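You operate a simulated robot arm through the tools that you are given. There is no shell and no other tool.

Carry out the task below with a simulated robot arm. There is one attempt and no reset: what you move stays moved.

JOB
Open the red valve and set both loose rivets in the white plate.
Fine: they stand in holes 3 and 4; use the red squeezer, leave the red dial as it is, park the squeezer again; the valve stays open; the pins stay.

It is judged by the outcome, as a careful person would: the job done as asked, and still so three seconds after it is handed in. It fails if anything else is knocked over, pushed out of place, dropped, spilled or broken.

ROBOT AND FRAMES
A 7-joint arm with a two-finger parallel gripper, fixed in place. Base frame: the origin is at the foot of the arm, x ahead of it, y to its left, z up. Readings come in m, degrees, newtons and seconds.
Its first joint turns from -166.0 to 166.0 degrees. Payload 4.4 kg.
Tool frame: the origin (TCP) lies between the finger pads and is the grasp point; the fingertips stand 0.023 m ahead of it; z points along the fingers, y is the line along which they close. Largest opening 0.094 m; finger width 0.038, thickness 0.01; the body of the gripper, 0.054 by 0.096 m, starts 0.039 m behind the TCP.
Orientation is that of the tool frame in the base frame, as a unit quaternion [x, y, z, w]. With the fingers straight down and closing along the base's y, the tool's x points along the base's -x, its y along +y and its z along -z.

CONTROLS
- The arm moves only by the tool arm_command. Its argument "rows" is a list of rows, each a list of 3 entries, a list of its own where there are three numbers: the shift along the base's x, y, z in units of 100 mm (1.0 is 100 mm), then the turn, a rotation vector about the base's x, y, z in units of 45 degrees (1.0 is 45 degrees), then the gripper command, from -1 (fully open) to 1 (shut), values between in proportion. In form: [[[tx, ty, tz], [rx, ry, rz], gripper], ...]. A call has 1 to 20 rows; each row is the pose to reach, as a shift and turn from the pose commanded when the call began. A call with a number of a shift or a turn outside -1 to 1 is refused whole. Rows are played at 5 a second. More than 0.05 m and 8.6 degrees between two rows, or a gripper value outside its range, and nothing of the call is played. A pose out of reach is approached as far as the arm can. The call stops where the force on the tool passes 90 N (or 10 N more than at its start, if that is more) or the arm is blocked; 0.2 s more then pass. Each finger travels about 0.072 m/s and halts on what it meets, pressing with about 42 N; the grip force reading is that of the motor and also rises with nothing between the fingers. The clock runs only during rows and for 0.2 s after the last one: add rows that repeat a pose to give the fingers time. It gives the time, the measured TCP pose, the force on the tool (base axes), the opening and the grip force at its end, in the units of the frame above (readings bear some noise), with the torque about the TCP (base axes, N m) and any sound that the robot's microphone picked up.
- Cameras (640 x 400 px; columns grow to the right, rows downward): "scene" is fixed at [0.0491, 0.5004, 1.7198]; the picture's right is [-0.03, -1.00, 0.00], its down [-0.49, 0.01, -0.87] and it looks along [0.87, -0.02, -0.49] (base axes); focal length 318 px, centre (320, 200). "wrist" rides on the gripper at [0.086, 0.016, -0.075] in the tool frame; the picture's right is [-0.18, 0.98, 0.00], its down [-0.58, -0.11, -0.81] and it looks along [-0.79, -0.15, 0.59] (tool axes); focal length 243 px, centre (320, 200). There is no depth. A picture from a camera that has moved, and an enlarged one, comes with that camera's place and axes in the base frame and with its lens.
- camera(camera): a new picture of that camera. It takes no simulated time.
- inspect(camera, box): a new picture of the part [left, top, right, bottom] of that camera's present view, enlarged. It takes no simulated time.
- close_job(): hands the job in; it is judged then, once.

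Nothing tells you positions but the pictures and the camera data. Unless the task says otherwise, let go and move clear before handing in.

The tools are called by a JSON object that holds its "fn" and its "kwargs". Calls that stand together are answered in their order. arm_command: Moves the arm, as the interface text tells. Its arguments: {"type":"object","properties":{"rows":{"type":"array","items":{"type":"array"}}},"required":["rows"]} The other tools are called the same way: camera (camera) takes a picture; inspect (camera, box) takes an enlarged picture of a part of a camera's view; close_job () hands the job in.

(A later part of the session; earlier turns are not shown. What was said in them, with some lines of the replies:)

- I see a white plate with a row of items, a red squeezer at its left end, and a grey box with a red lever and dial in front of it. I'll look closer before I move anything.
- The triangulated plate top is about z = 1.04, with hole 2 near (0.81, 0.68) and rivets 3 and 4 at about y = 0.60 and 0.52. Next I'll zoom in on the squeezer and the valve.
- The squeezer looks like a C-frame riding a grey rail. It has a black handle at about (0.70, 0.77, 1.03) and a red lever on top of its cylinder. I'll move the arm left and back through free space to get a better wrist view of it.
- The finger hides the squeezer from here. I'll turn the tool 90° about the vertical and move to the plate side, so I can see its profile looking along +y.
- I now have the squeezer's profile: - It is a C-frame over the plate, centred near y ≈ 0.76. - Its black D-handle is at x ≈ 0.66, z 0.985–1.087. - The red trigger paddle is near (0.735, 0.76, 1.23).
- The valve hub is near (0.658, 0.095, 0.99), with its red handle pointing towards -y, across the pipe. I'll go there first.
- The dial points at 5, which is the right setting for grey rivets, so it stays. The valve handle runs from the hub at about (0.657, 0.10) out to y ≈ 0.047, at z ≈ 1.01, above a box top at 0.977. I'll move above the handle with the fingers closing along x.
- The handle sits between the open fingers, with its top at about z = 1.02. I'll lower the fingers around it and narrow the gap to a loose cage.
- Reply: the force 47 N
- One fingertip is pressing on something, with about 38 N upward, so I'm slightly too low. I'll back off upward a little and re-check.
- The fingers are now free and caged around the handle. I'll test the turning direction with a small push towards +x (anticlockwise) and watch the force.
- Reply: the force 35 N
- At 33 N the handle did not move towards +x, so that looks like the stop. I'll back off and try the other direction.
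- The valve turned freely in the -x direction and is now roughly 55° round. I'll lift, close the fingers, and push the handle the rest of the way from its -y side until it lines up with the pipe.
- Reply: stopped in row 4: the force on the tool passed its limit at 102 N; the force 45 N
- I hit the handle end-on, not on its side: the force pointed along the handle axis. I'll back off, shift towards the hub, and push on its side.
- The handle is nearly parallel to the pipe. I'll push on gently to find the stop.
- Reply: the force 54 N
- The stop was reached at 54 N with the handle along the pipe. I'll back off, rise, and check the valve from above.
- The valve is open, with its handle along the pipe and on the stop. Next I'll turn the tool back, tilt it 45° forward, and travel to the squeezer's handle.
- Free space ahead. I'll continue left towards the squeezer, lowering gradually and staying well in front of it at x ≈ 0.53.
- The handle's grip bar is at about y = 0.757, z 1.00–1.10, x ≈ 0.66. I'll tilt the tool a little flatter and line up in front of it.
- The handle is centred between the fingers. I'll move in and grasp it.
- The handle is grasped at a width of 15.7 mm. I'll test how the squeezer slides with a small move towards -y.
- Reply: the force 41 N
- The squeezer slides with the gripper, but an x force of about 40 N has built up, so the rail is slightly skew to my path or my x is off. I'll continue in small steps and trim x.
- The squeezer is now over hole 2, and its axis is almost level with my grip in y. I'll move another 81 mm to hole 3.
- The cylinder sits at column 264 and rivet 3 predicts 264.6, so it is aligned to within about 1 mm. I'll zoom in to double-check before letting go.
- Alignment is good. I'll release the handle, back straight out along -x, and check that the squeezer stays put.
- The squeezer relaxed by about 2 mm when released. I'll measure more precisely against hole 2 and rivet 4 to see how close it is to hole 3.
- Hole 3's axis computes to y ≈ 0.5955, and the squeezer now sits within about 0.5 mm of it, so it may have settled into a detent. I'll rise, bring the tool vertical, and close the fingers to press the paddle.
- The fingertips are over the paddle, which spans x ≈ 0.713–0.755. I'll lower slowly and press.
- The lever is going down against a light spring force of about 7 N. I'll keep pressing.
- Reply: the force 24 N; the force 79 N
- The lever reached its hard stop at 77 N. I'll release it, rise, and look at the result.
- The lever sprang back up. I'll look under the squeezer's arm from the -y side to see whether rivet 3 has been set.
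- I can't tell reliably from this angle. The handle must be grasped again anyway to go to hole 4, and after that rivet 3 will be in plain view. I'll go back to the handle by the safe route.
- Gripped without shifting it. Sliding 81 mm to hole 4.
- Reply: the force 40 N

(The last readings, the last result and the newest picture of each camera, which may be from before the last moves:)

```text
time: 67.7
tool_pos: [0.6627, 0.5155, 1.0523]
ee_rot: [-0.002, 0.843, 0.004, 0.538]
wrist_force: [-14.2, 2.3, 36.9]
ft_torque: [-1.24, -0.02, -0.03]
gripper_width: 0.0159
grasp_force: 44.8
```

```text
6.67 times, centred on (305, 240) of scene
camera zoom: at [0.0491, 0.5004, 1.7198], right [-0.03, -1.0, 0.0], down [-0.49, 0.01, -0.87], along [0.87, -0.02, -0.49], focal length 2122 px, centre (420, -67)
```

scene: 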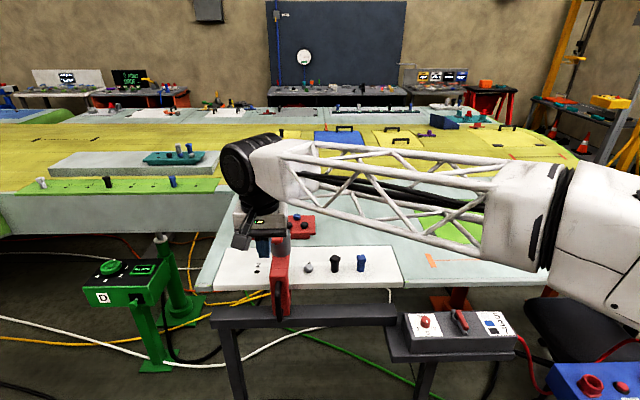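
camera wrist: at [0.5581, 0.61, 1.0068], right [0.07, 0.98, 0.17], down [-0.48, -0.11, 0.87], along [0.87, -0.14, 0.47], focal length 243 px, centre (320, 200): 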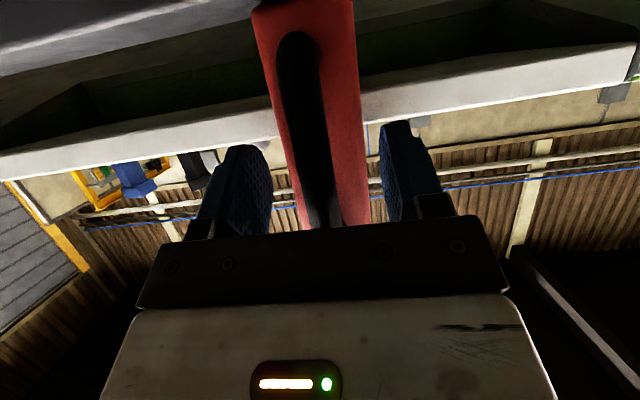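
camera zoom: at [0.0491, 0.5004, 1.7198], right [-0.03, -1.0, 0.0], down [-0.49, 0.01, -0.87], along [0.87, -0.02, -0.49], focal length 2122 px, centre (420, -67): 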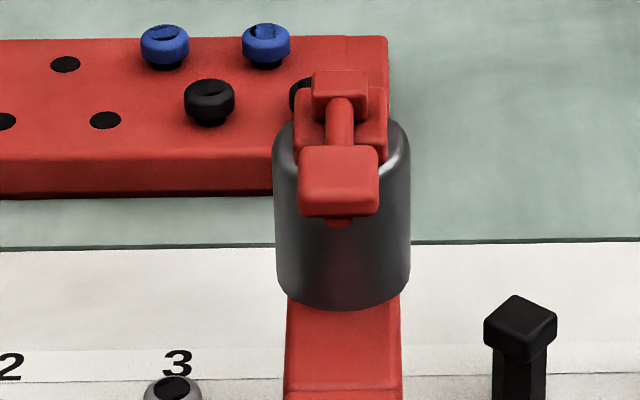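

Rivet 3 is visibly set, with its head flush on the plate. The squeezer axis matches hole 4 in the image, so I'll release the handle and go round to press the paddle again.

{"fn": "arm_command", "kwargs": {"rows": [[[0, 0, 0], [0, 0, 0], 0.6], [[0, 0, 0], [0, 0, 0], 0.0], [[0, 0, 0], [0, 0, 0], -0.28], [[0, 0, 0], [0, 0, 0], -0.28], [[-0.3, 0, 0], [0, 0, 0], -0.28], [[-0.6, 0, 0], [0, 0, 0], -0.28], [[-0.9, 0, 0], [0, 0, 0], -0.28], [[-1.0, 0, 0], [0, 0, 0], -0.28]]}}

{"fn": "inspect", "kwargs": {"camera": "scene", "box": [265, 210, 345, 270]}}

{"fn": "inspect", "kwargs": {"camera": "scene", "box": [245, 240, 365, 300]}}

```text
time: 69.5
tool_pos: [0.5602, 0.5148, 1.0498]
ee_rot: [-0.001, 0.844, 0.002, 0.536]
wrist_force: [0.6, 0.0, -0.5]
ft_torque: [0.02, -0.01, -0.02]
gripper_width: 0.0602
grasp_force: 0.0
```

```text
6.67 times, centred on (305, 240) of scene
camera zoom: at [0.0491, 0.5004, 1.7198], right [-0.03, -1.0, 0.0], down [-0.49, 0.01, -0.87], along [0.87, -0.02, -0.49], focal length 2122 px, centre (420, -67)
```

zoom: 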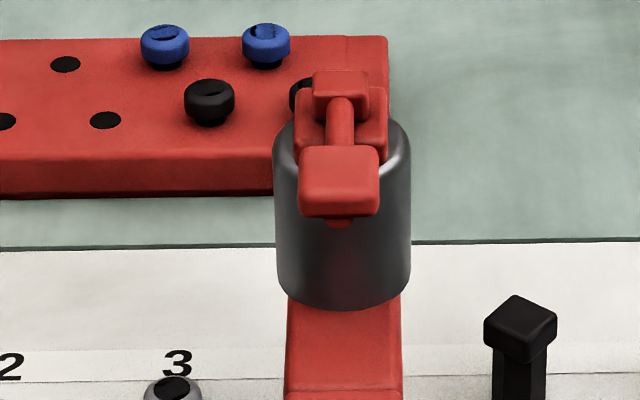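

```text
5.33 times, centred on (305, 270) of scene
camera zoom: at [0.0491, 0.5004, 1.7198], right [-0.03, -1.0, 0.0], down [-0.49, 0.01, -0.87], along [0.87, -0.02, -0.49], focal length 1697 px, centre (400, -173)
```

zoom: 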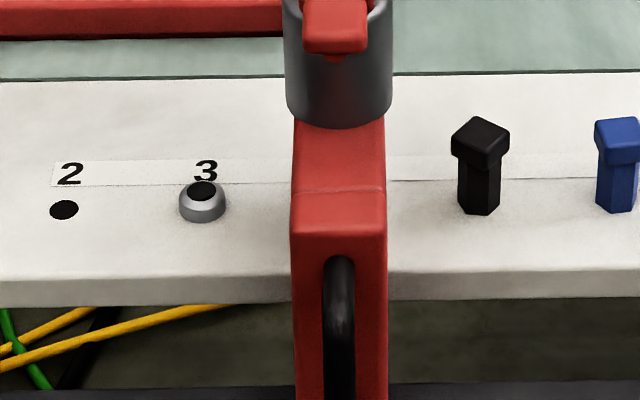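

It stayed put. Repeating the same lift-over and press at hole 4.

{"fn": "arm_command", "kwargs": {"rows": [[[0, 0, 0.16], [0, 0.12, 0], 0], [[0, 0, 0.33], [0, 0.24, 0], 0.5], [[0, 0, 0.5], [0, 0.36, 0], 1], [[0, 0, 0.66], [0, 0.48, 0], 1], [[0, 0, 0.83], [0, 0.6, 0], 1], [[0, 0, 1.0], [0, 0.722, 0], 1]]}}

{"fn": "arm_command", "kwargs": {"rows": [[[0, 0, 0.16], [0, 0.12, 0], 1], [[0, 0, 0.33], [0, 0.24, 0], 1], [[0, 0, 0.5], [0, 0.36, 0], 1], [[0, 0, 0.66], [0, 0.48, 0], 1], [[0, 0, 0.83], [0, 0.6, 0], 1], [[0, 0, 1.0], [0, 0.722, 0], 1]]}}

{"fn": "arm_command", "kwargs": {"rows": [[[0, 0, 0.4], [0, 0, 0], 1], [[0, 0, 0.8], [0, 0, 0], 1], [[0, 0, 0.8], [0, 0, 0], 1]]}}

{"fn": "arm_command", "kwargs": {"rows": [[[0.4, 0, 0], [0, 0, 0], 1], [[0.8, 0, 0], [0, 0, 0], 1], [[1.0, 0, 0], [0, 0, 0], 1]]}}

{"fn": "arm_command", "kwargs": {"rows": [[[0.4, 0, 0], [0, 0, 0], 1], [[0.725, 0, -0.2], [0, 0, 0], 1], [[0.725, 0, -0.5], [0, 0, 0], 1], [[0.725, 0, -0.5], [0, 0, 0], 1]]}}

{"fn": "inspect", "kwargs": {"camera": "scene", "box": [250, 190, 350, 270]}}

{"fn": "camera", "kwargs": {"camera": "wrist"}}

```text
time: 70.9
tool_pos: [0.5607, 0.5156, 1.15]
ee_rot: [-0.001, 0.961, 0.004, 0.278]
wrist_force: [-0.6, 0.3, 0.6]
ft_torque: [0.02, -0.01, 0.0]
gripper_width: 0.0
grasp_force: 41.9
```

```text
time: 72.3
tool_pos: [0.5598, 0.513, 1.2508]
ee_rot: [0.0, 1.0, 0.003, -0.001]
wrist_force: [-0.2, 0.3, 0.1]
ft_torque: [-0.01, 0.0, 0.0]
gripper_width: 0.0002
grasp_force: 42.2
```

```text
time: 73.1
tool_pos: [0.5613, 0.5144, 1.3315]
ee_rot: [0.0, 1.0, 0.003, -0.001]
wrist_force: [-0.2, 0.8, 0.0]
ft_torque: [0.01, 0.0, 0.02]
gripper_width: 0.0
grasp_force: 41.8
```

```text
time: 73.9
tool_pos: [0.6626, 0.5155, 1.3316]
ee_rot: [0.0, 1.0, 0.004, -0.001]
wrist_force: [-0.4, -1.4, 0.4]
ft_torque: [0.01, 0.01, -0.01]
gripper_width: 0.0
grasp_force: 41.8
```

```text
time: 74.9
tool_pos: [0.7351, 0.5145, 1.2785]
ee_rot: [0.0, 1.0, 0.004, -0.001]
wrist_force: [0.6, -0.7, -0.5]
ft_torque: [0.02, -0.01, 0.02]
gripper_width: 0.0001
grasp_force: 42.2
```

```text
5.00 times, centred on (300, 230) of scene
camera zoom: at [0.0491, 0.5004, 1.7198], right [-0.03, -1.0, 0.0], down [-0.49, 0.01, -0.87], along [0.87, -0.02, -0.49], focal length 1591 px, centre (420, 50)
```

zoom: 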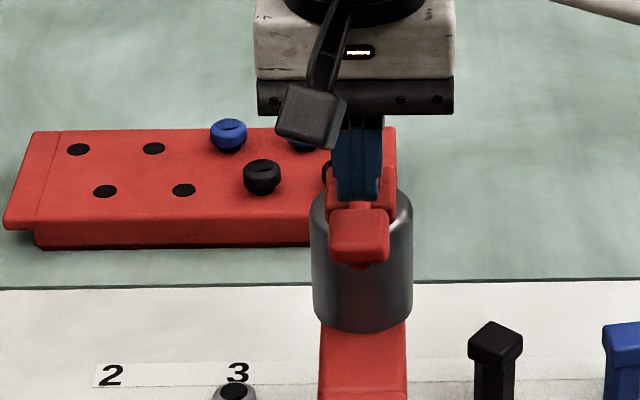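

```text
taken
camera wrist: at [0.6495, 0.529, 1.3533], right [0.18, 0.98, 0.01], down [0.58, -0.11, 0.8], along [0.79, -0.14, -0.59], focal length 243 px, centre (320, 200)
```

wrist: 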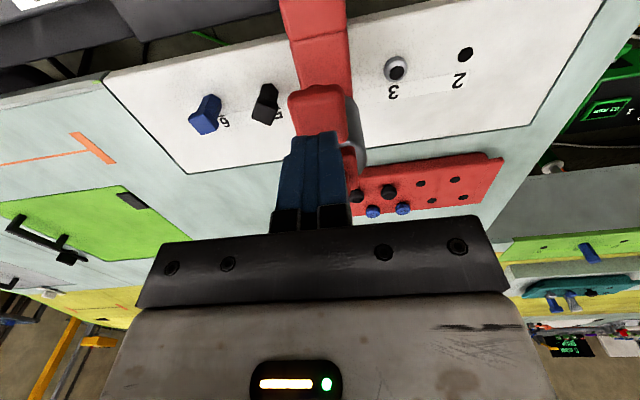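

Positioned over the paddle just as at hole 3. Pressing now in small steps.

{"fn": "arm_command", "kwargs": {"rows": [[[0, 0, -0.08], [0, 0, 0], 1], [[0, 0, -0.16], [0, 0, 0], 1], [[0, 0, -0.24], [0, 0, 0], 1], [[0, 0, -0.28], [0, 0, 0], 1], [[0, 0, -0.32], [0, 0, 0], 1], [[0, 0, -0.36], [0, 0, 0], 1], [[0, 0, -0.4], [0, 0, 0], 1], [[0, 0, -0.43], [0, 0, 0], 1]]}}

{"fn": "arm_command", "kwargs": {"rows": [[[0, 0, -0.02], [0, 0, 0], 1], [[0, 0, -0.04], [0, 0, 0], 1], [[0, 0, -0.04], [0, 0, 0], 1], [[0, 0, -0.04], [0, 0, 0], 1], [[0, 0, -0.04], [0, 0, 0], 1], [[0, 0, -0.04], [0, 0, 0], 1]]}}

{"fn": "inspect", "kwargs": {"camera": "scene", "box": [250, 190, 350, 270]}}

```text
time: 76.7
tool_pos: [0.7335, 0.5156, 1.2392]
ee_rot: [0.0, 1.0, 0.004, 0.001]
wrist_force: [11.7, 5.6, 26.6]
ft_torque: [0.02, -0.74, 0.15]
gripper_width: 0.0
grasp_force: 42.1
```

```text
time: 78.1
tool_pos: [0.734, 0.5139, 1.2371]
ee_rot: [0.0, 1.0, 0.005, 0.002]
wrist_force: [7.9, -4.2, 82.3]
ft_torque: [-0.23, -1.72, -0.08]
gripper_width: 0.0002
grasp_force: 42.2
```

```text
5.00 times, centred on (300, 230) of scene
camera zoom: at [0.0491, 0.5004, 1.7198], right [-0.03, -1.0, 0.0], down [-0.49, 0.01, -0.87], along [0.87, -0.02, -0.49], focal length 1591 px, centre (420, 50)
```

zoom: 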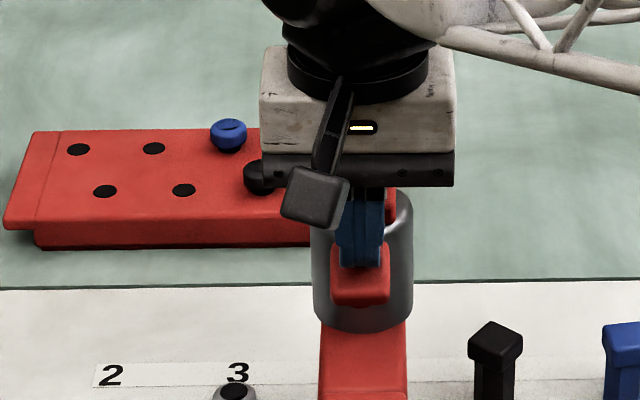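

The lever is fully pressed again, at 82 N on the stop. I'll release it and go back to the handle.

{"fn": "arm_command", "kwargs": {"rows": [[[0, 0, 0.1], [0, 0, 0], 1], [[0, 0, 0.3], [0, 0, 0], 1], [[0, 0, 0.6], [0, 0, 0], 1], [[0, 0, 0.94], [0, 0, 0], 1], [[0, 0, 0.94], [0, 0, 0], 1]]}}

{"fn": "arm_command", "kwargs": {"rows": [[[-0.4, 0, 0], [0, 0, 0], 1], [[-0.8, 0, 0], [0, 0, 0], 1], [[-1.0, 0, 0], [0, 0, 0], 1]]}}

{"fn": "arm_command", "kwargs": {"rows": [[[-0.4, 0, 0], [0, 0, 0], 0.5], [[-0.84, 0, 0], [0, 0, 0], 0], [[-0.84, 0, -0.4], [0, 0, 0], -0.28], [[-0.84, 0, -0.4], [0, 0, 0], -0.28]]}}

{"fn": "inspect", "kwargs": {"camera": "scene", "box": [245, 210, 385, 300]}}

{"fn": "camera", "kwargs": {"camera": "wrist"}}

```text
time: 79.3
tool_pos: [0.7322, 0.5113, 1.3286]
ee_rot: [0.0, 1.0, 0.002, 0.0]
wrist_force: [0.6, -0.4, 0.5]
ft_torque: [0.0, 0.0, 0.03]
gripper_width: 0.0001
grasp_force: 41.7
```

```text
time: 80.1
tool_pos: [0.6332, 0.5127, 1.3276]
ee_rot: [0.0, 1.0, 0.003, -0.001]
wrist_force: [0.8, 0.6, -1.2]
ft_torque: [-0.02, -0.01, 0.03]
gripper_width: 0.0
grasp_force: 42.2
```

```text
time: 81.1
tool_pos: [0.5496, 0.5138, 1.2886]
ee_rot: [0.0, 1.0, 0.003, 0.0]
wrist_force: [-0.3, 0.1, 0.3]
ft_torque: [0.0, 0.0, -0.02]
gripper_width: 0.0604
grasp_force: 0.0
```

```text
4.44 times, centred on (315, 255) of scene
camera zoom: at [0.0491, 0.5004, 1.7198], right [-0.03, -1.0, 0.0], down [-0.49, 0.01, -0.87], along [0.87, -0.02, -0.49], focal length 1414 px, centre (342, -44)
```

zoom: 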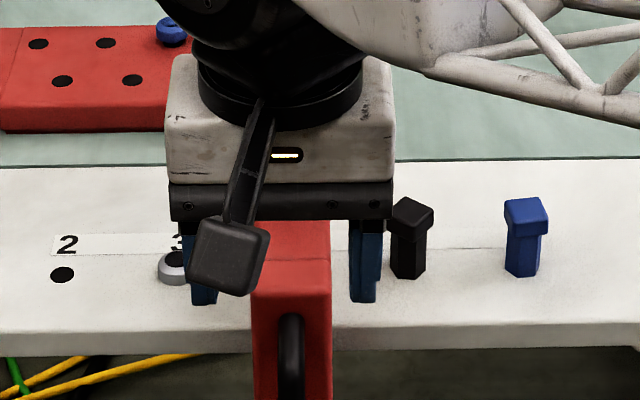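

```text
taken
camera wrist: at [0.4642, 0.5285, 1.3628], right [0.18, 0.98, 0.01], down [0.58, -0.11, 0.8], along [0.79, -0.14, -0.59], focal length 243 px, centre (320, 200)
```

wrist: 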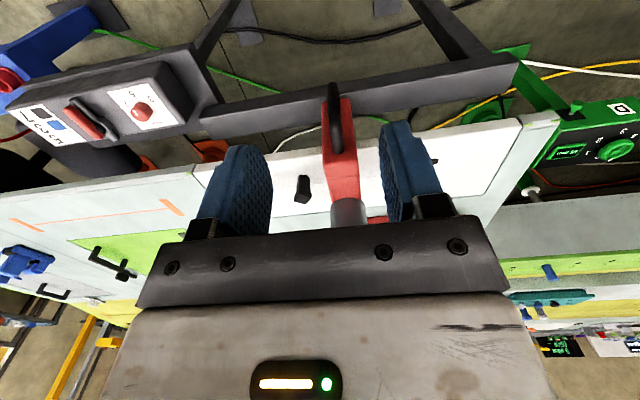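

{"fn": "arm_command", "kwargs": {"rows": [[[0, 0, -0.16], [0, -0.12, 0], -0.28], [[0, 0, -0.33], [0, -0.24, 0], -0.28], [[0, 0, -0.5], [0, -0.36, 0], -0.28], [[0, 0, -0.66], [0, -0.48, 0], -0.28], [[0, 0, -0.83], [0, -0.6, 0], -0.28], [[0, 0, -1.0], [0, -0.722, 0], -0.28]]}}

{"fn": "arm_command", "kwargs": {"rows": [[[0, 0, -0.16], [0, -0.12, 0], -0.28], [[0, 0, -0.33], [0, -0.24, 0], -0.28], [[0, 0, -0.5], [0, -0.36, 0], -0.28], [[0, 0, -0.66], [0, -0.48, 0], -0.28], [[0, 0, -0.83], [0, -0.6, 0], -0.28], [[0, 0, -1.0], [0, -0.722, 0], -0.28]]}}

{"fn": "arm_command", "kwargs": {"rows": [[[0.1, 0, -0.2], [0, 0, 0], -0.28], [[0.3, 0, -0.37], [0, 0, 0], -0.28], [[0.6, 0, -0.37], [0, 0, 0], -0.28], [[0.8, 0, -0.37], [0, 0, 0], -0.28]]}}

{"fn": "arm_command", "kwargs": {"rows": [[[0.2, 0, 0], [0, 0, 0], -0.28], [[0.315, 0, 0], [0, 0, 0], -0.28], [[0.315, 0, 0], [0, 0, 0], -0.28]]}}

{"fn": "camera", "kwargs": {"camera": "wrist"}}

{"fn": "inspect", "kwargs": {"camera": "scene", "box": [245, 210, 385, 300]}}

```text
time: 82.5
tool_pos: [0.5503, 0.5145, 1.189]
ee_rot: [0.0, 0.96, 0.003, 0.281]
wrist_force: [-0.3, -0.8, 0.8]
ft_torque: [0.0, 0.02, 0.04]
gripper_width: 0.0602
grasp_force: 0.2
```

```text
time: 83.9
tool_pos: [0.5492, 0.5142, 1.0886]
ee_rot: [-0.001, 0.843, 0.003, 0.537]
wrist_force: [-0.9, 0.2, -0.1]
ft_torque: [0.0, 0.05, 0.01]
gripper_width: 0.0599
grasp_force: 0.1
```

```text
time: 84.9
tool_pos: [0.6279, 0.5139, 1.0498]
ee_rot: [-0.002, 0.843, 0.003, 0.538]
wrist_force: [-0.6, 0.6, -0.7]
ft_torque: [0.04, 0.01, 0.0]
gripper_width: 0.06
grasp_force: 0.0
```

```text
time: 85.7
tool_pos: [0.6589, 0.5146, 1.0508]
ee_rot: [-0.001, 0.844, 0.002, 0.537]
wrist_force: [-0.1, 0.0, -0.1]
ft_torque: [0.01, 0.0, -0.05]
gripper_width: 0.0602
grasp_force: 0.1
```

```text
taken
camera wrist: at [0.5565, 0.5287, 1.0038], right [0.07, 0.98, 0.17], down [-0.48, -0.11, 0.87], along [0.87, -0.15, 0.47], focal length 243 px, centre (320, 200)
```

wrist: 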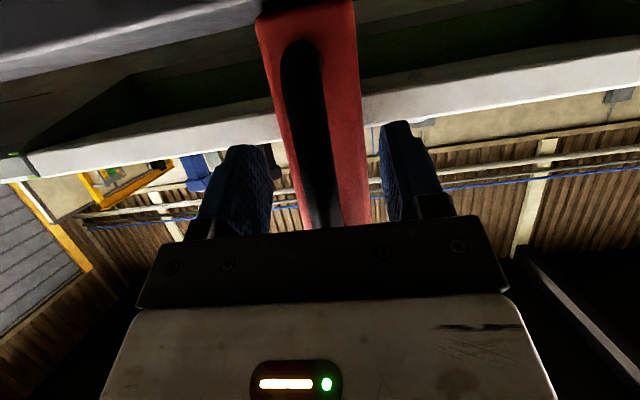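

```text
4.44 times, centred on (315, 255) of scene
camera zoom: at [0.0491, 0.5004, 1.7198], right [-0.03, -1.0, 0.0], down [-0.49, 0.01, -0.87], along [0.87, -0.02, -0.49], focal length 1414 px, centre (342, -44)
```

zoom: 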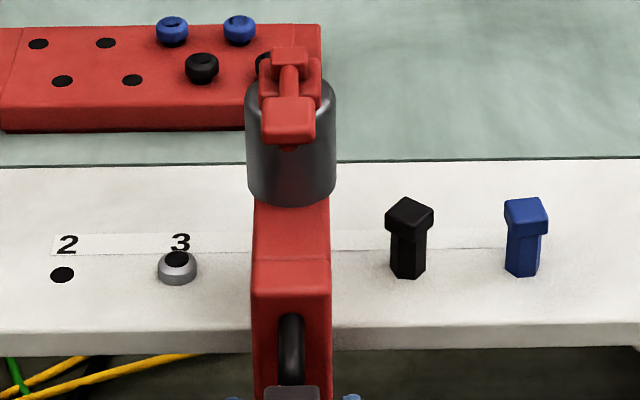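

Fingers are around the handle. I'll grip it and slide 90 mm back towards park, then check rivet 4.

{"fn": "arm_command", "kwargs": {"rows": [[[0, 0, 0], [0, 0, 0], 0.2], [[0, 0, 0], [0, 0, 0], 0.6], [[0, 0, 0], [0, 0, 0], 1], [[0, 0, 0], [0, 0, 0], 1]]}}

{"fn": "arm_command", "kwargs": {"rows": [[[0.0, 0.1, 0], [0, 0, 0], 1], [[0.0, 0.2, 0], [0, 0, 0], 1], [[0.0, 0.3, 0], [0, 0, 0], 1], [[0.0, 0.4, 0], [0, 0, 0], 1], [[0.0, 0.5, 0], [0, 0, 0], 1], [[0.0, 0.6, 0], [0, 0, 0], 1], [[0.0, 0.7, 0], [0, 0, 0], 1], [[0.0, 0.8, 0], [0, 0, 0], 1], [[0.0, 0.9, 0], [0, 0, 0], 1]]}}

{"fn": "inspect", "kwargs": {"camera": "scene", "box": [245, 210, 385, 300]}}

```text
time: 86.7
tool_pos: [0.6599, 0.5133, 1.0499]
ee_rot: [-0.002, 0.844, 0.003, 0.536]
wrist_force: [3.5, 3.5, -1.2]
ft_torque: [-1.38, -0.18, 0.07]
gripper_width: 0.0158
grasp_force: 45.0
```

```text
time: 88.7
tool_pos: [0.6612, 0.6033, 1.0501]
ee_rot: [-0.001, 0.844, 0.002, 0.536]
wrist_force: [-22.1, -3.5, -4.0]
ft_torque: [-1.39, -0.26, 0.01]
gripper_width: 0.0156
grasp_force: 44.8
```

```text
4.44 times, centred on (315, 255) of scene
camera zoom: at [0.0491, 0.5004, 1.7198], right [-0.03, -1.0, 0.0], down [-0.49, 0.01, -0.87], along [0.87, -0.02, -0.49], focal length 1414 px, centre (342, -44)
```

zoom: 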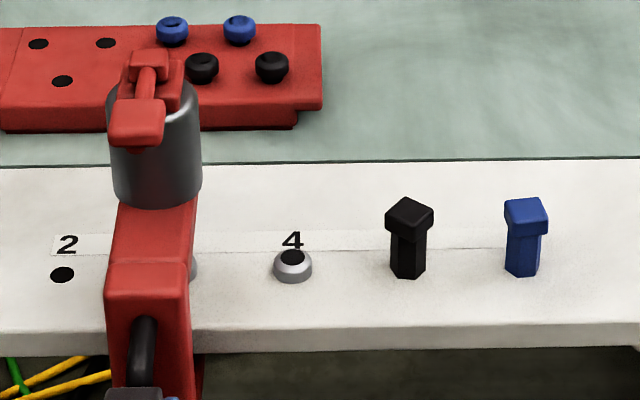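

Rivet 4 is set too, and looks the same as rivet 3. I'll continue sliding back to the park position.

{"fn": "arm_command", "kwargs": {"rows": [[[-0.01, 0.1, 0], [0, 0, 0], 1], [[-0.01, 0.2, 0], [0, 0, 0], 1], [[-0.01, 0.3, 0], [0, 0, 0], 1], [[-0.01, 0.4, 0], [0, 0, 0], 1], [[-0.01, 0.5, 0], [0, 0, 0], 1], [[-0.01, 0.6, 0], [0, 0, 0], 1], [[-0.01, 0.7, 0], [0, 0, 0], 1], [[-0.01, 0.8, 0], [0, 0, 0], 1], [[-0.01, 0.9, 0], [0, 0, 0], 1], [[-0.01, 1.0, 0], [0, 0, 0], 1]]}}

{"fn": "arm_command", "kwargs": {"rows": [[[0.0, 0.1, 0], [0, 0, 0], 1], [[0.0, 0.2, 0], [0, 0, 0], 1], [[0.0, 0.3, 0], [0, 0, 0], 1], [[0.0, 0.4, 0], [0, 0, 0], 1], [[0.0, 0.46, 0], [0, 0, 0], 1], [[0.0, 0.5, 0], [0, 0, 0], 1], [[0.0, 0.5, 0], [0, 0, 0], 1]]}}

{"fn": "inspect", "kwargs": {"camera": "scene", "box": [190, 210, 270, 340]}}

```text
time: 90.9
tool_pos: [0.6604, 0.7068, 1.0501]
ee_rot: [-0.001, 0.843, 0.002, 0.537]
wrist_force: [36.0, -3.6, -8.0]
ft_torque: [-1.86, -0.51, 0.08]
gripper_width: 0.0161
grasp_force: 45.5
```

```text
time: 92.5
tool_pos: [0.6589, 0.7553, 1.0503]
ee_rot: [-0.001, 0.844, 0.003, 0.536]
wrist_force: [26.5, 4.9, 0.9]
ft_torque: [-1.66, -0.48, 0.06]
gripper_width: 0.0157
grasp_force: 45.0
```

```text
3.08 times, centred on (230, 275) of scene
camera zoom: at [0.0491, 0.5004, 1.7198], right [-0.03, -1.0, 0.0], down [-0.49, 0.01, -0.87], along [0.87, -0.02, -0.49], focal length 979 px, centre (597, -31)
```

zoom: 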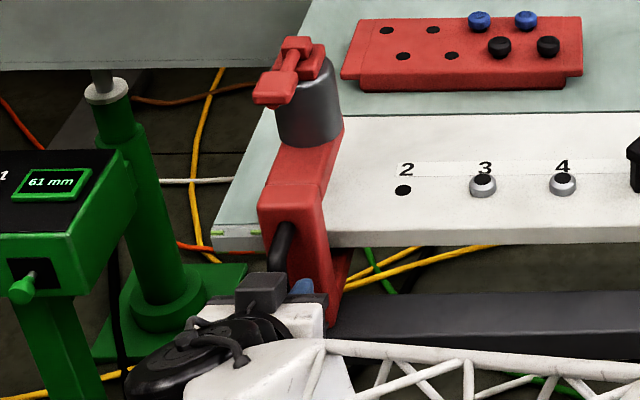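

It is about 4 mm short of its original park position. I'll finish the last few millimetres gently.

{"fn": "arm_command", "kwargs": {"rows": [[[0.01, 0.01, 0], [0, 0, 0], 1], [[0.01, 0.025, 0], [0, 0, 0], 1], [[0.01, 0.04, 0], [0, 0, 0], 1], [[0.01, 0.04, 0], [0, 0, 0], 1]]}}

{"fn": "inspect", "kwargs": {"camera": "scene", "box": [190, 210, 270, 340]}}

```text
time: 93.5
tool_pos: [0.6598, 0.7589, 1.0508]
ee_rot: [-0.003, 0.843, 0.004, 0.537]
wrist_force: [-42.7, 0.9, 8.7]
ft_torque: [-1.6, 0.29, 0.03]
gripper_width: 0.0159
grasp_force: 45.2
```

```text
3.08 times, centred on (230, 275) of scene
camera zoom: at [0.0491, 0.5004, 1.7198], right [-0.03, -1.0, 0.0], down [-0.49, 0.01, -0.87], along [0.87, -0.02, -0.49], focal length 979 px, centre (597, -31)
```

zoom: 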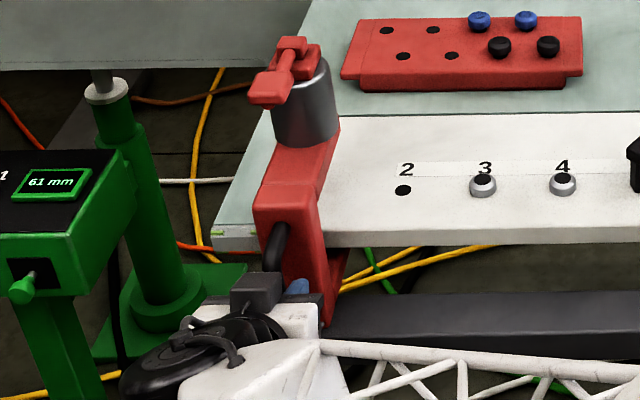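

It now matches the original park position. I'll let go, back out, and verify.

{"fn": "arm_command", "kwargs": {"rows": [[[-0.015, 0, 0], [0, 0, 0], 1], [[-0.015, 0, 0], [0, 0, 0], 0.6], [[-0.015, 0, 0], [0, 0, 0], 0.0], [[-0.015, 0, 0], [0, 0, 0], -0.28], [[-0.015, 0, 0], [0, 0, 0], -0.28], [[-0.3, 0, 0], [0, 0, 0], -0.28], [[-0.6, 0, 0], [0, 0, 0], -0.28], [[-0.9, 0, 0], [0, 0, 0], -0.28], [[-1.0, 0, 0], [0, 0, 0], -0.28]]}}

{"fn": "inspect", "kwargs": {"camera": "scene", "box": [190, 210, 270, 340]}}

{"fn": "camera", "kwargs": {"camera": "wrist"}}

```text
time: 95.5
tool_pos: [0.5603, 0.7606, 1.05]
ee_rot: [0.0, 0.844, 0.001, 0.537]
wrist_force: [1.0, 0.2, -0.1]
ft_torque: [-0.02, -0.01, 0.02]
gripper_width: 0.0599
grasp_force: 0.0
```

```text
3.08 times, centred on (230, 275) of scene
camera zoom: at [0.0491, 0.5004, 1.7198], right [-0.03, -1.0, 0.0], down [-0.49, 0.01, -0.87], along [0.87, -0.02, -0.49], focal length 979 px, centre (597, -31)
```

zoom: 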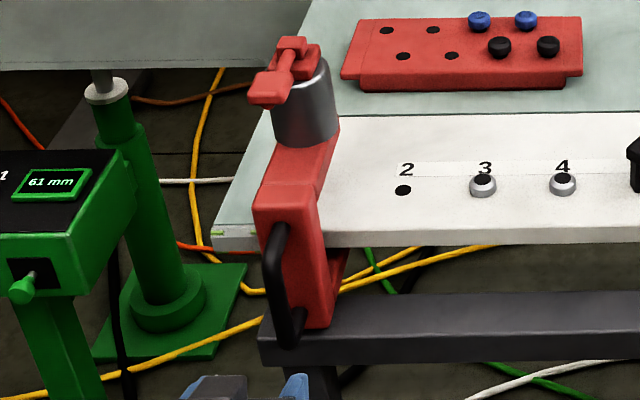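

```text
taken
camera wrist: at [0.4577, 0.7741, 1.0034], right [0.07, 0.98, 0.17], down [-0.48, -0.11, 0.87], along [0.87, -0.14, 0.47], focal length 243 px, centre (320, 200)
```

wrist: 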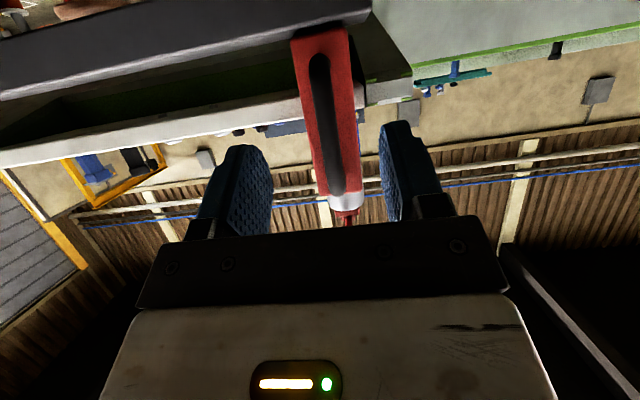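

The squeezer is back exactly where it was parked. I'll move the arm up and clear, then check the valve, the dial, the pins and the rivets.

{"fn": "arm_command", "kwargs": {"rows": [[[-0.05, -0.1, 0.16], [0, 0.12, 0], -0.28], [[-0.1, -0.2, 0.33], [0, 0.24, 0], -0.28], [[-0.15, -0.3, 0.5], [0, 0.36, 0], -0.28], [[-0.2, -0.4, 0.66], [0, 0.48, 0], -0.28], [[-0.25, -0.5, 0.83], [0, 0.6, 0], -0.28], [[-0.3, -0.6, 1.0], [0, 0.722, 0], -0.28]]}}

{"fn": "arm_command", "kwargs": {"rows": [[[0, -0.1, 0.16], [0, 0.12, 0], -0.28], [[0, -0.2, 0.33], [0, 0.24, 0], -0.28], [[0, -0.3, 0.5], [0, 0.36, 0], -0.28], [[0, -0.4, 0.66], [0, 0.48, 0], -0.28], [[0, -0.5, 0.83], [0, 0.6, 0], -0.28], [[0, -0.6, 1.0], [0, 0.722, 0], -0.28]]}}

{"fn": "arm_command", "kwargs": {"rows": [[[0, -0.4, 0.4], [0, 0, 0], -0.28], [[0, -0.8, 0.8], [0, 0, 0], -0.28], [[0, -1.0, 1.0], [0, 0, 0], -0.28]]}}

{"fn": "arm_command", "kwargs": {"rows": [[[0, -0.4, 0.4], [0, 0, 0], -0.28], [[0, -0.8, 0.8], [0, 0, 0], -0.28], [[0, -1.0, 1.0], [0, 0, 0], -0.28]]}}

{"fn": "camera", "kwargs": {"camera": "scene"}}

{"fn": "inspect", "kwargs": {"camera": "scene", "box": [190, 200, 410, 340]}}

{"fn": "inspect", "kwargs": {"camera": "scene", "box": [390, 300, 530, 390]}}

{"fn": "inspect", "kwargs": {"camera": "wrist", "box": [0, 0, 640, 200]}}

```text
time: 96.9
tool_pos: [0.5357, 0.6973, 1.1501]
ee_rot: [0.0, 0.961, 0.003, 0.278]
wrist_force: [0.6, 0.2, -1.2]
ft_torque: [0.01, -0.03, -0.02]
gripper_width: 0.06
grasp_force: 0.1
```

```text
time: 98.3
tool_pos: [0.5309, 0.6378, 1.2491]
ee_rot: [0.001, 1.0, 0.002, -0.002]
wrist_force: [-0.4, -0.2, 0.4]
ft_torque: [0.03, 0.05, 0.02]
gripper_width: 0.0603
grasp_force: 0.1
```

```text
refused: row 1 steps farther than a row can; nothing moved
```

```text
refused: row 1 steps farther than a row can; nothing moved
```

```text
taken
```

scene: 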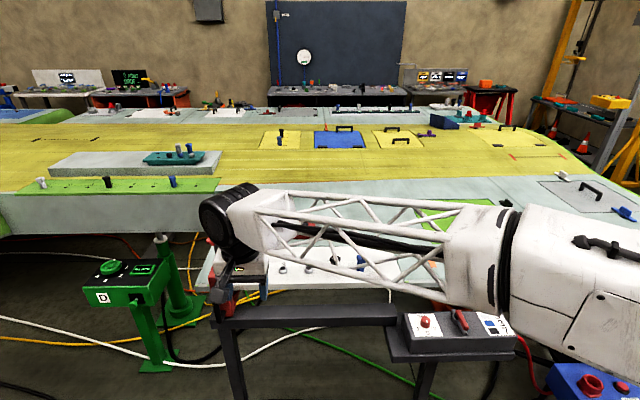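

```text
2.86 times, centred on (300, 270) of scene
camera zoom: at [0.0491, 0.5004, 1.7198], right [-0.03, -1.0, 0.0], down [-0.49, 0.01, -0.87], along [0.87, -0.02, -0.49], focal length 909 px, centre (377, 0)
```

zoom: 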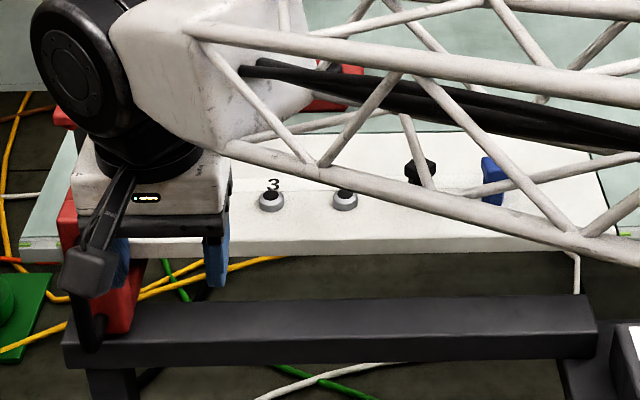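

```text
4.44 times, centred on (460, 345) of scene
camera zoom: at [0.0491, 0.5004, 1.7198], right [-0.03, -1.0, 0.0], down [-0.49, 0.01, -0.87], along [0.87, -0.02, -0.49], focal length 1414 px, centre (-302, -444)
```

zoom: 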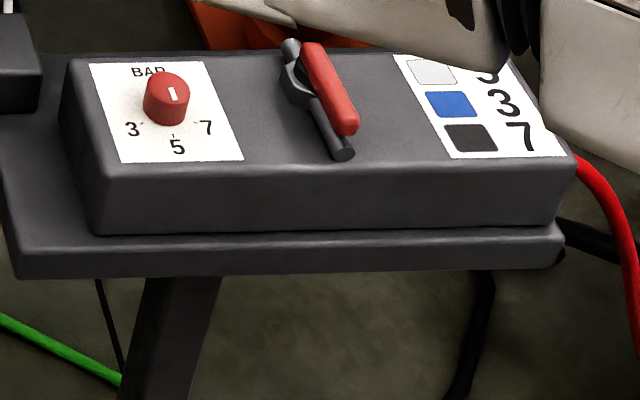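

```text
1.00 times, centred on (320, 100) of wrist (not enlarged: the box is as wide or as high as the picture)
camera zoom: at [0.4451, 0.6523, 1.3242], right [0.18, 0.98, 0.0], down [0.58, -0.11, 0.8], along [0.79, -0.14, -0.6], focal length 243 px, centre (320, 300)
```

zoom: 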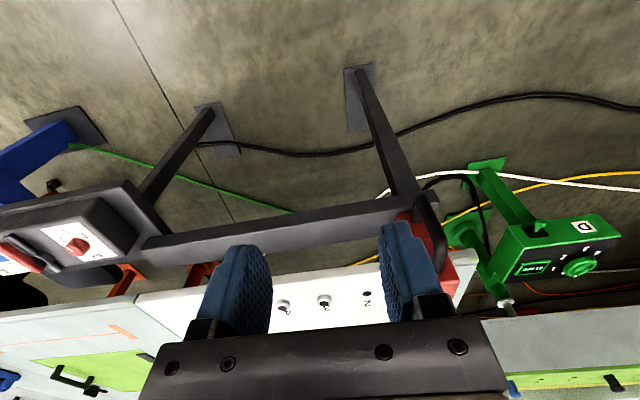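

The valve is still open and the dial is untouched. The last two moves were refused because the combined step was too long, so I'll repeat them with smaller steps and do a final check.

{"fn": "arm_command", "kwargs": {"rows": [[[0, -0.3, 0.3], [0, 0, 0], -0.28], [[0, -0.6, 0.6], [0, 0, 0], -0.28], [[0, -0.9, 0.9], [0, 0, 0], -0.28], [[0, -1.0, 1.0], [0, 0, 0], -0.28]]}}

{"fn": "arm_command", "kwargs": {"rows": [[[0, -0.3, 0.3], [0, 0, 0], -0.6], [[0, -0.6, 0.6], [0, 0, 0], -1], [[0, -0.9, 0.9], [0, 0, 0], -1], [[0, -1.0, 1.0], [0, 0, 0], -1]]}}

{"fn": "arm_command", "kwargs": {"rows": [[[0, -0.4, 0], [0, 0, 0], -1], [[0, -0.8, 0], [0, 0, 0], -1], [[0, -1.0, 0], [0, 0, 0], -1]]}}

{"fn": "camera", "kwargs": {"camera": "scene"}}

{"fn": "inspect", "kwargs": {"camera": "scene", "box": [190, 200, 410, 340]}}

{"fn": "inspect", "kwargs": {"camera": "wrist", "box": [340, 0, 560, 160]}}

```text
time: 99.3
tool_pos: [0.5319, 0.5374, 1.347]
ee_rot: [0.0, 1.0, 0.003, -0.003]
wrist_force: [0.2, -1.4, 0.1]
ft_torque: [0.01, 0.01, 0.0]
gripper_width: 0.0601
grasp_force: 0.1
```

```text
time: 100.3
tool_pos: [0.531, 0.4375, 1.4509]
ee_rot: [0.0, 1.0, 0.003, -0.002]
wrist_force: [-0.3, -0.3, 0.3]
ft_torque: [0.0, 0.0, -0.01]
gripper_width: 0.0942
grasp_force: 0.1
```

```text
time: 101.1
tool_pos: [0.531, 0.3401, 1.4493]
ee_rot: [0.0, 1.0, 0.002, 0.0]
wrist_force: [-0.6, -0.4, 0.4]
ft_torque: [0.0, 0.03, -0.01]
gripper_width: 0.094
grasp_force: 0.1
```

```text
taken
```

scene: 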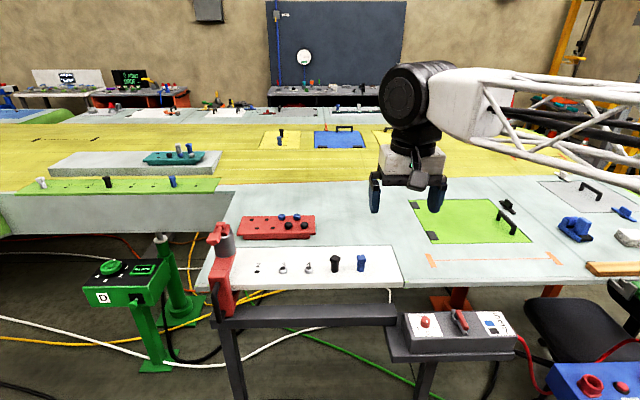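

```text
2.86 times, centred on (300, 270) of scene
camera zoom: at [0.0491, 0.5004, 1.7198], right [-0.03, -1.0, 0.0], down [-0.49, 0.01, -0.87], along [0.87, -0.02, -0.49], focal length 909 px, centre (377, 0)
```

zoom: 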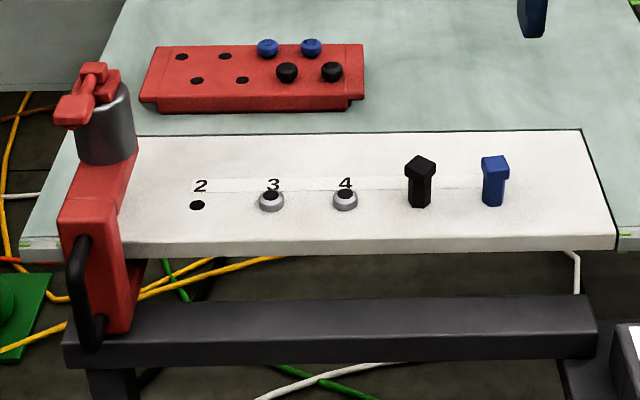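

```text
2.50 times, centred on (450, 80) of wrist
camera zoom: at [0.4468, 0.3547, 1.5255], right [0.18, 0.98, 0.01], down [0.58, -0.11, 0.8], along [0.79, -0.14, -0.59], focal length 606 px, centre (-5, 500)
```

zoom: 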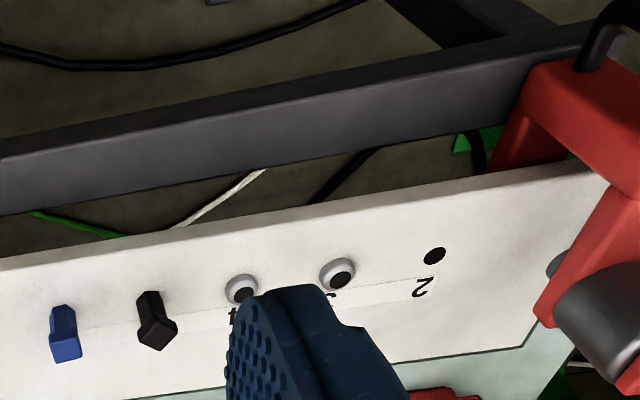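

Both rivets in holes 3 and 4 are set flush and the squeezer is parked where it started. The valve is open along the pipe, the dial is unchanged, both pins are in place, and the arm is clear with the gripper empty. Handing in.

{"fn": "close_job", "kwargs": {}}

```text
The job is handed in.
```

The red valve is open, and both loose rivets, in holes 3 and 4, are set flush in the white plate. I set each one with the red squeezer, pressing its lever down to the stop.

- **Squeezer:** parked back at its original position, matching the starting picture to within about 1 mm.
- **Red dial:** not touched; it still points at 5.
- **Valve:** left open, with its handle lying along the pipe against its stop. While turning it I once pushed the handle end-on; the arm stopped itself at 102 N and I saw no damage.
- **Pins:** the black and blue pins are still in their holes.

The arm is clear of the work with the gripper empty, and the job has been handed in.
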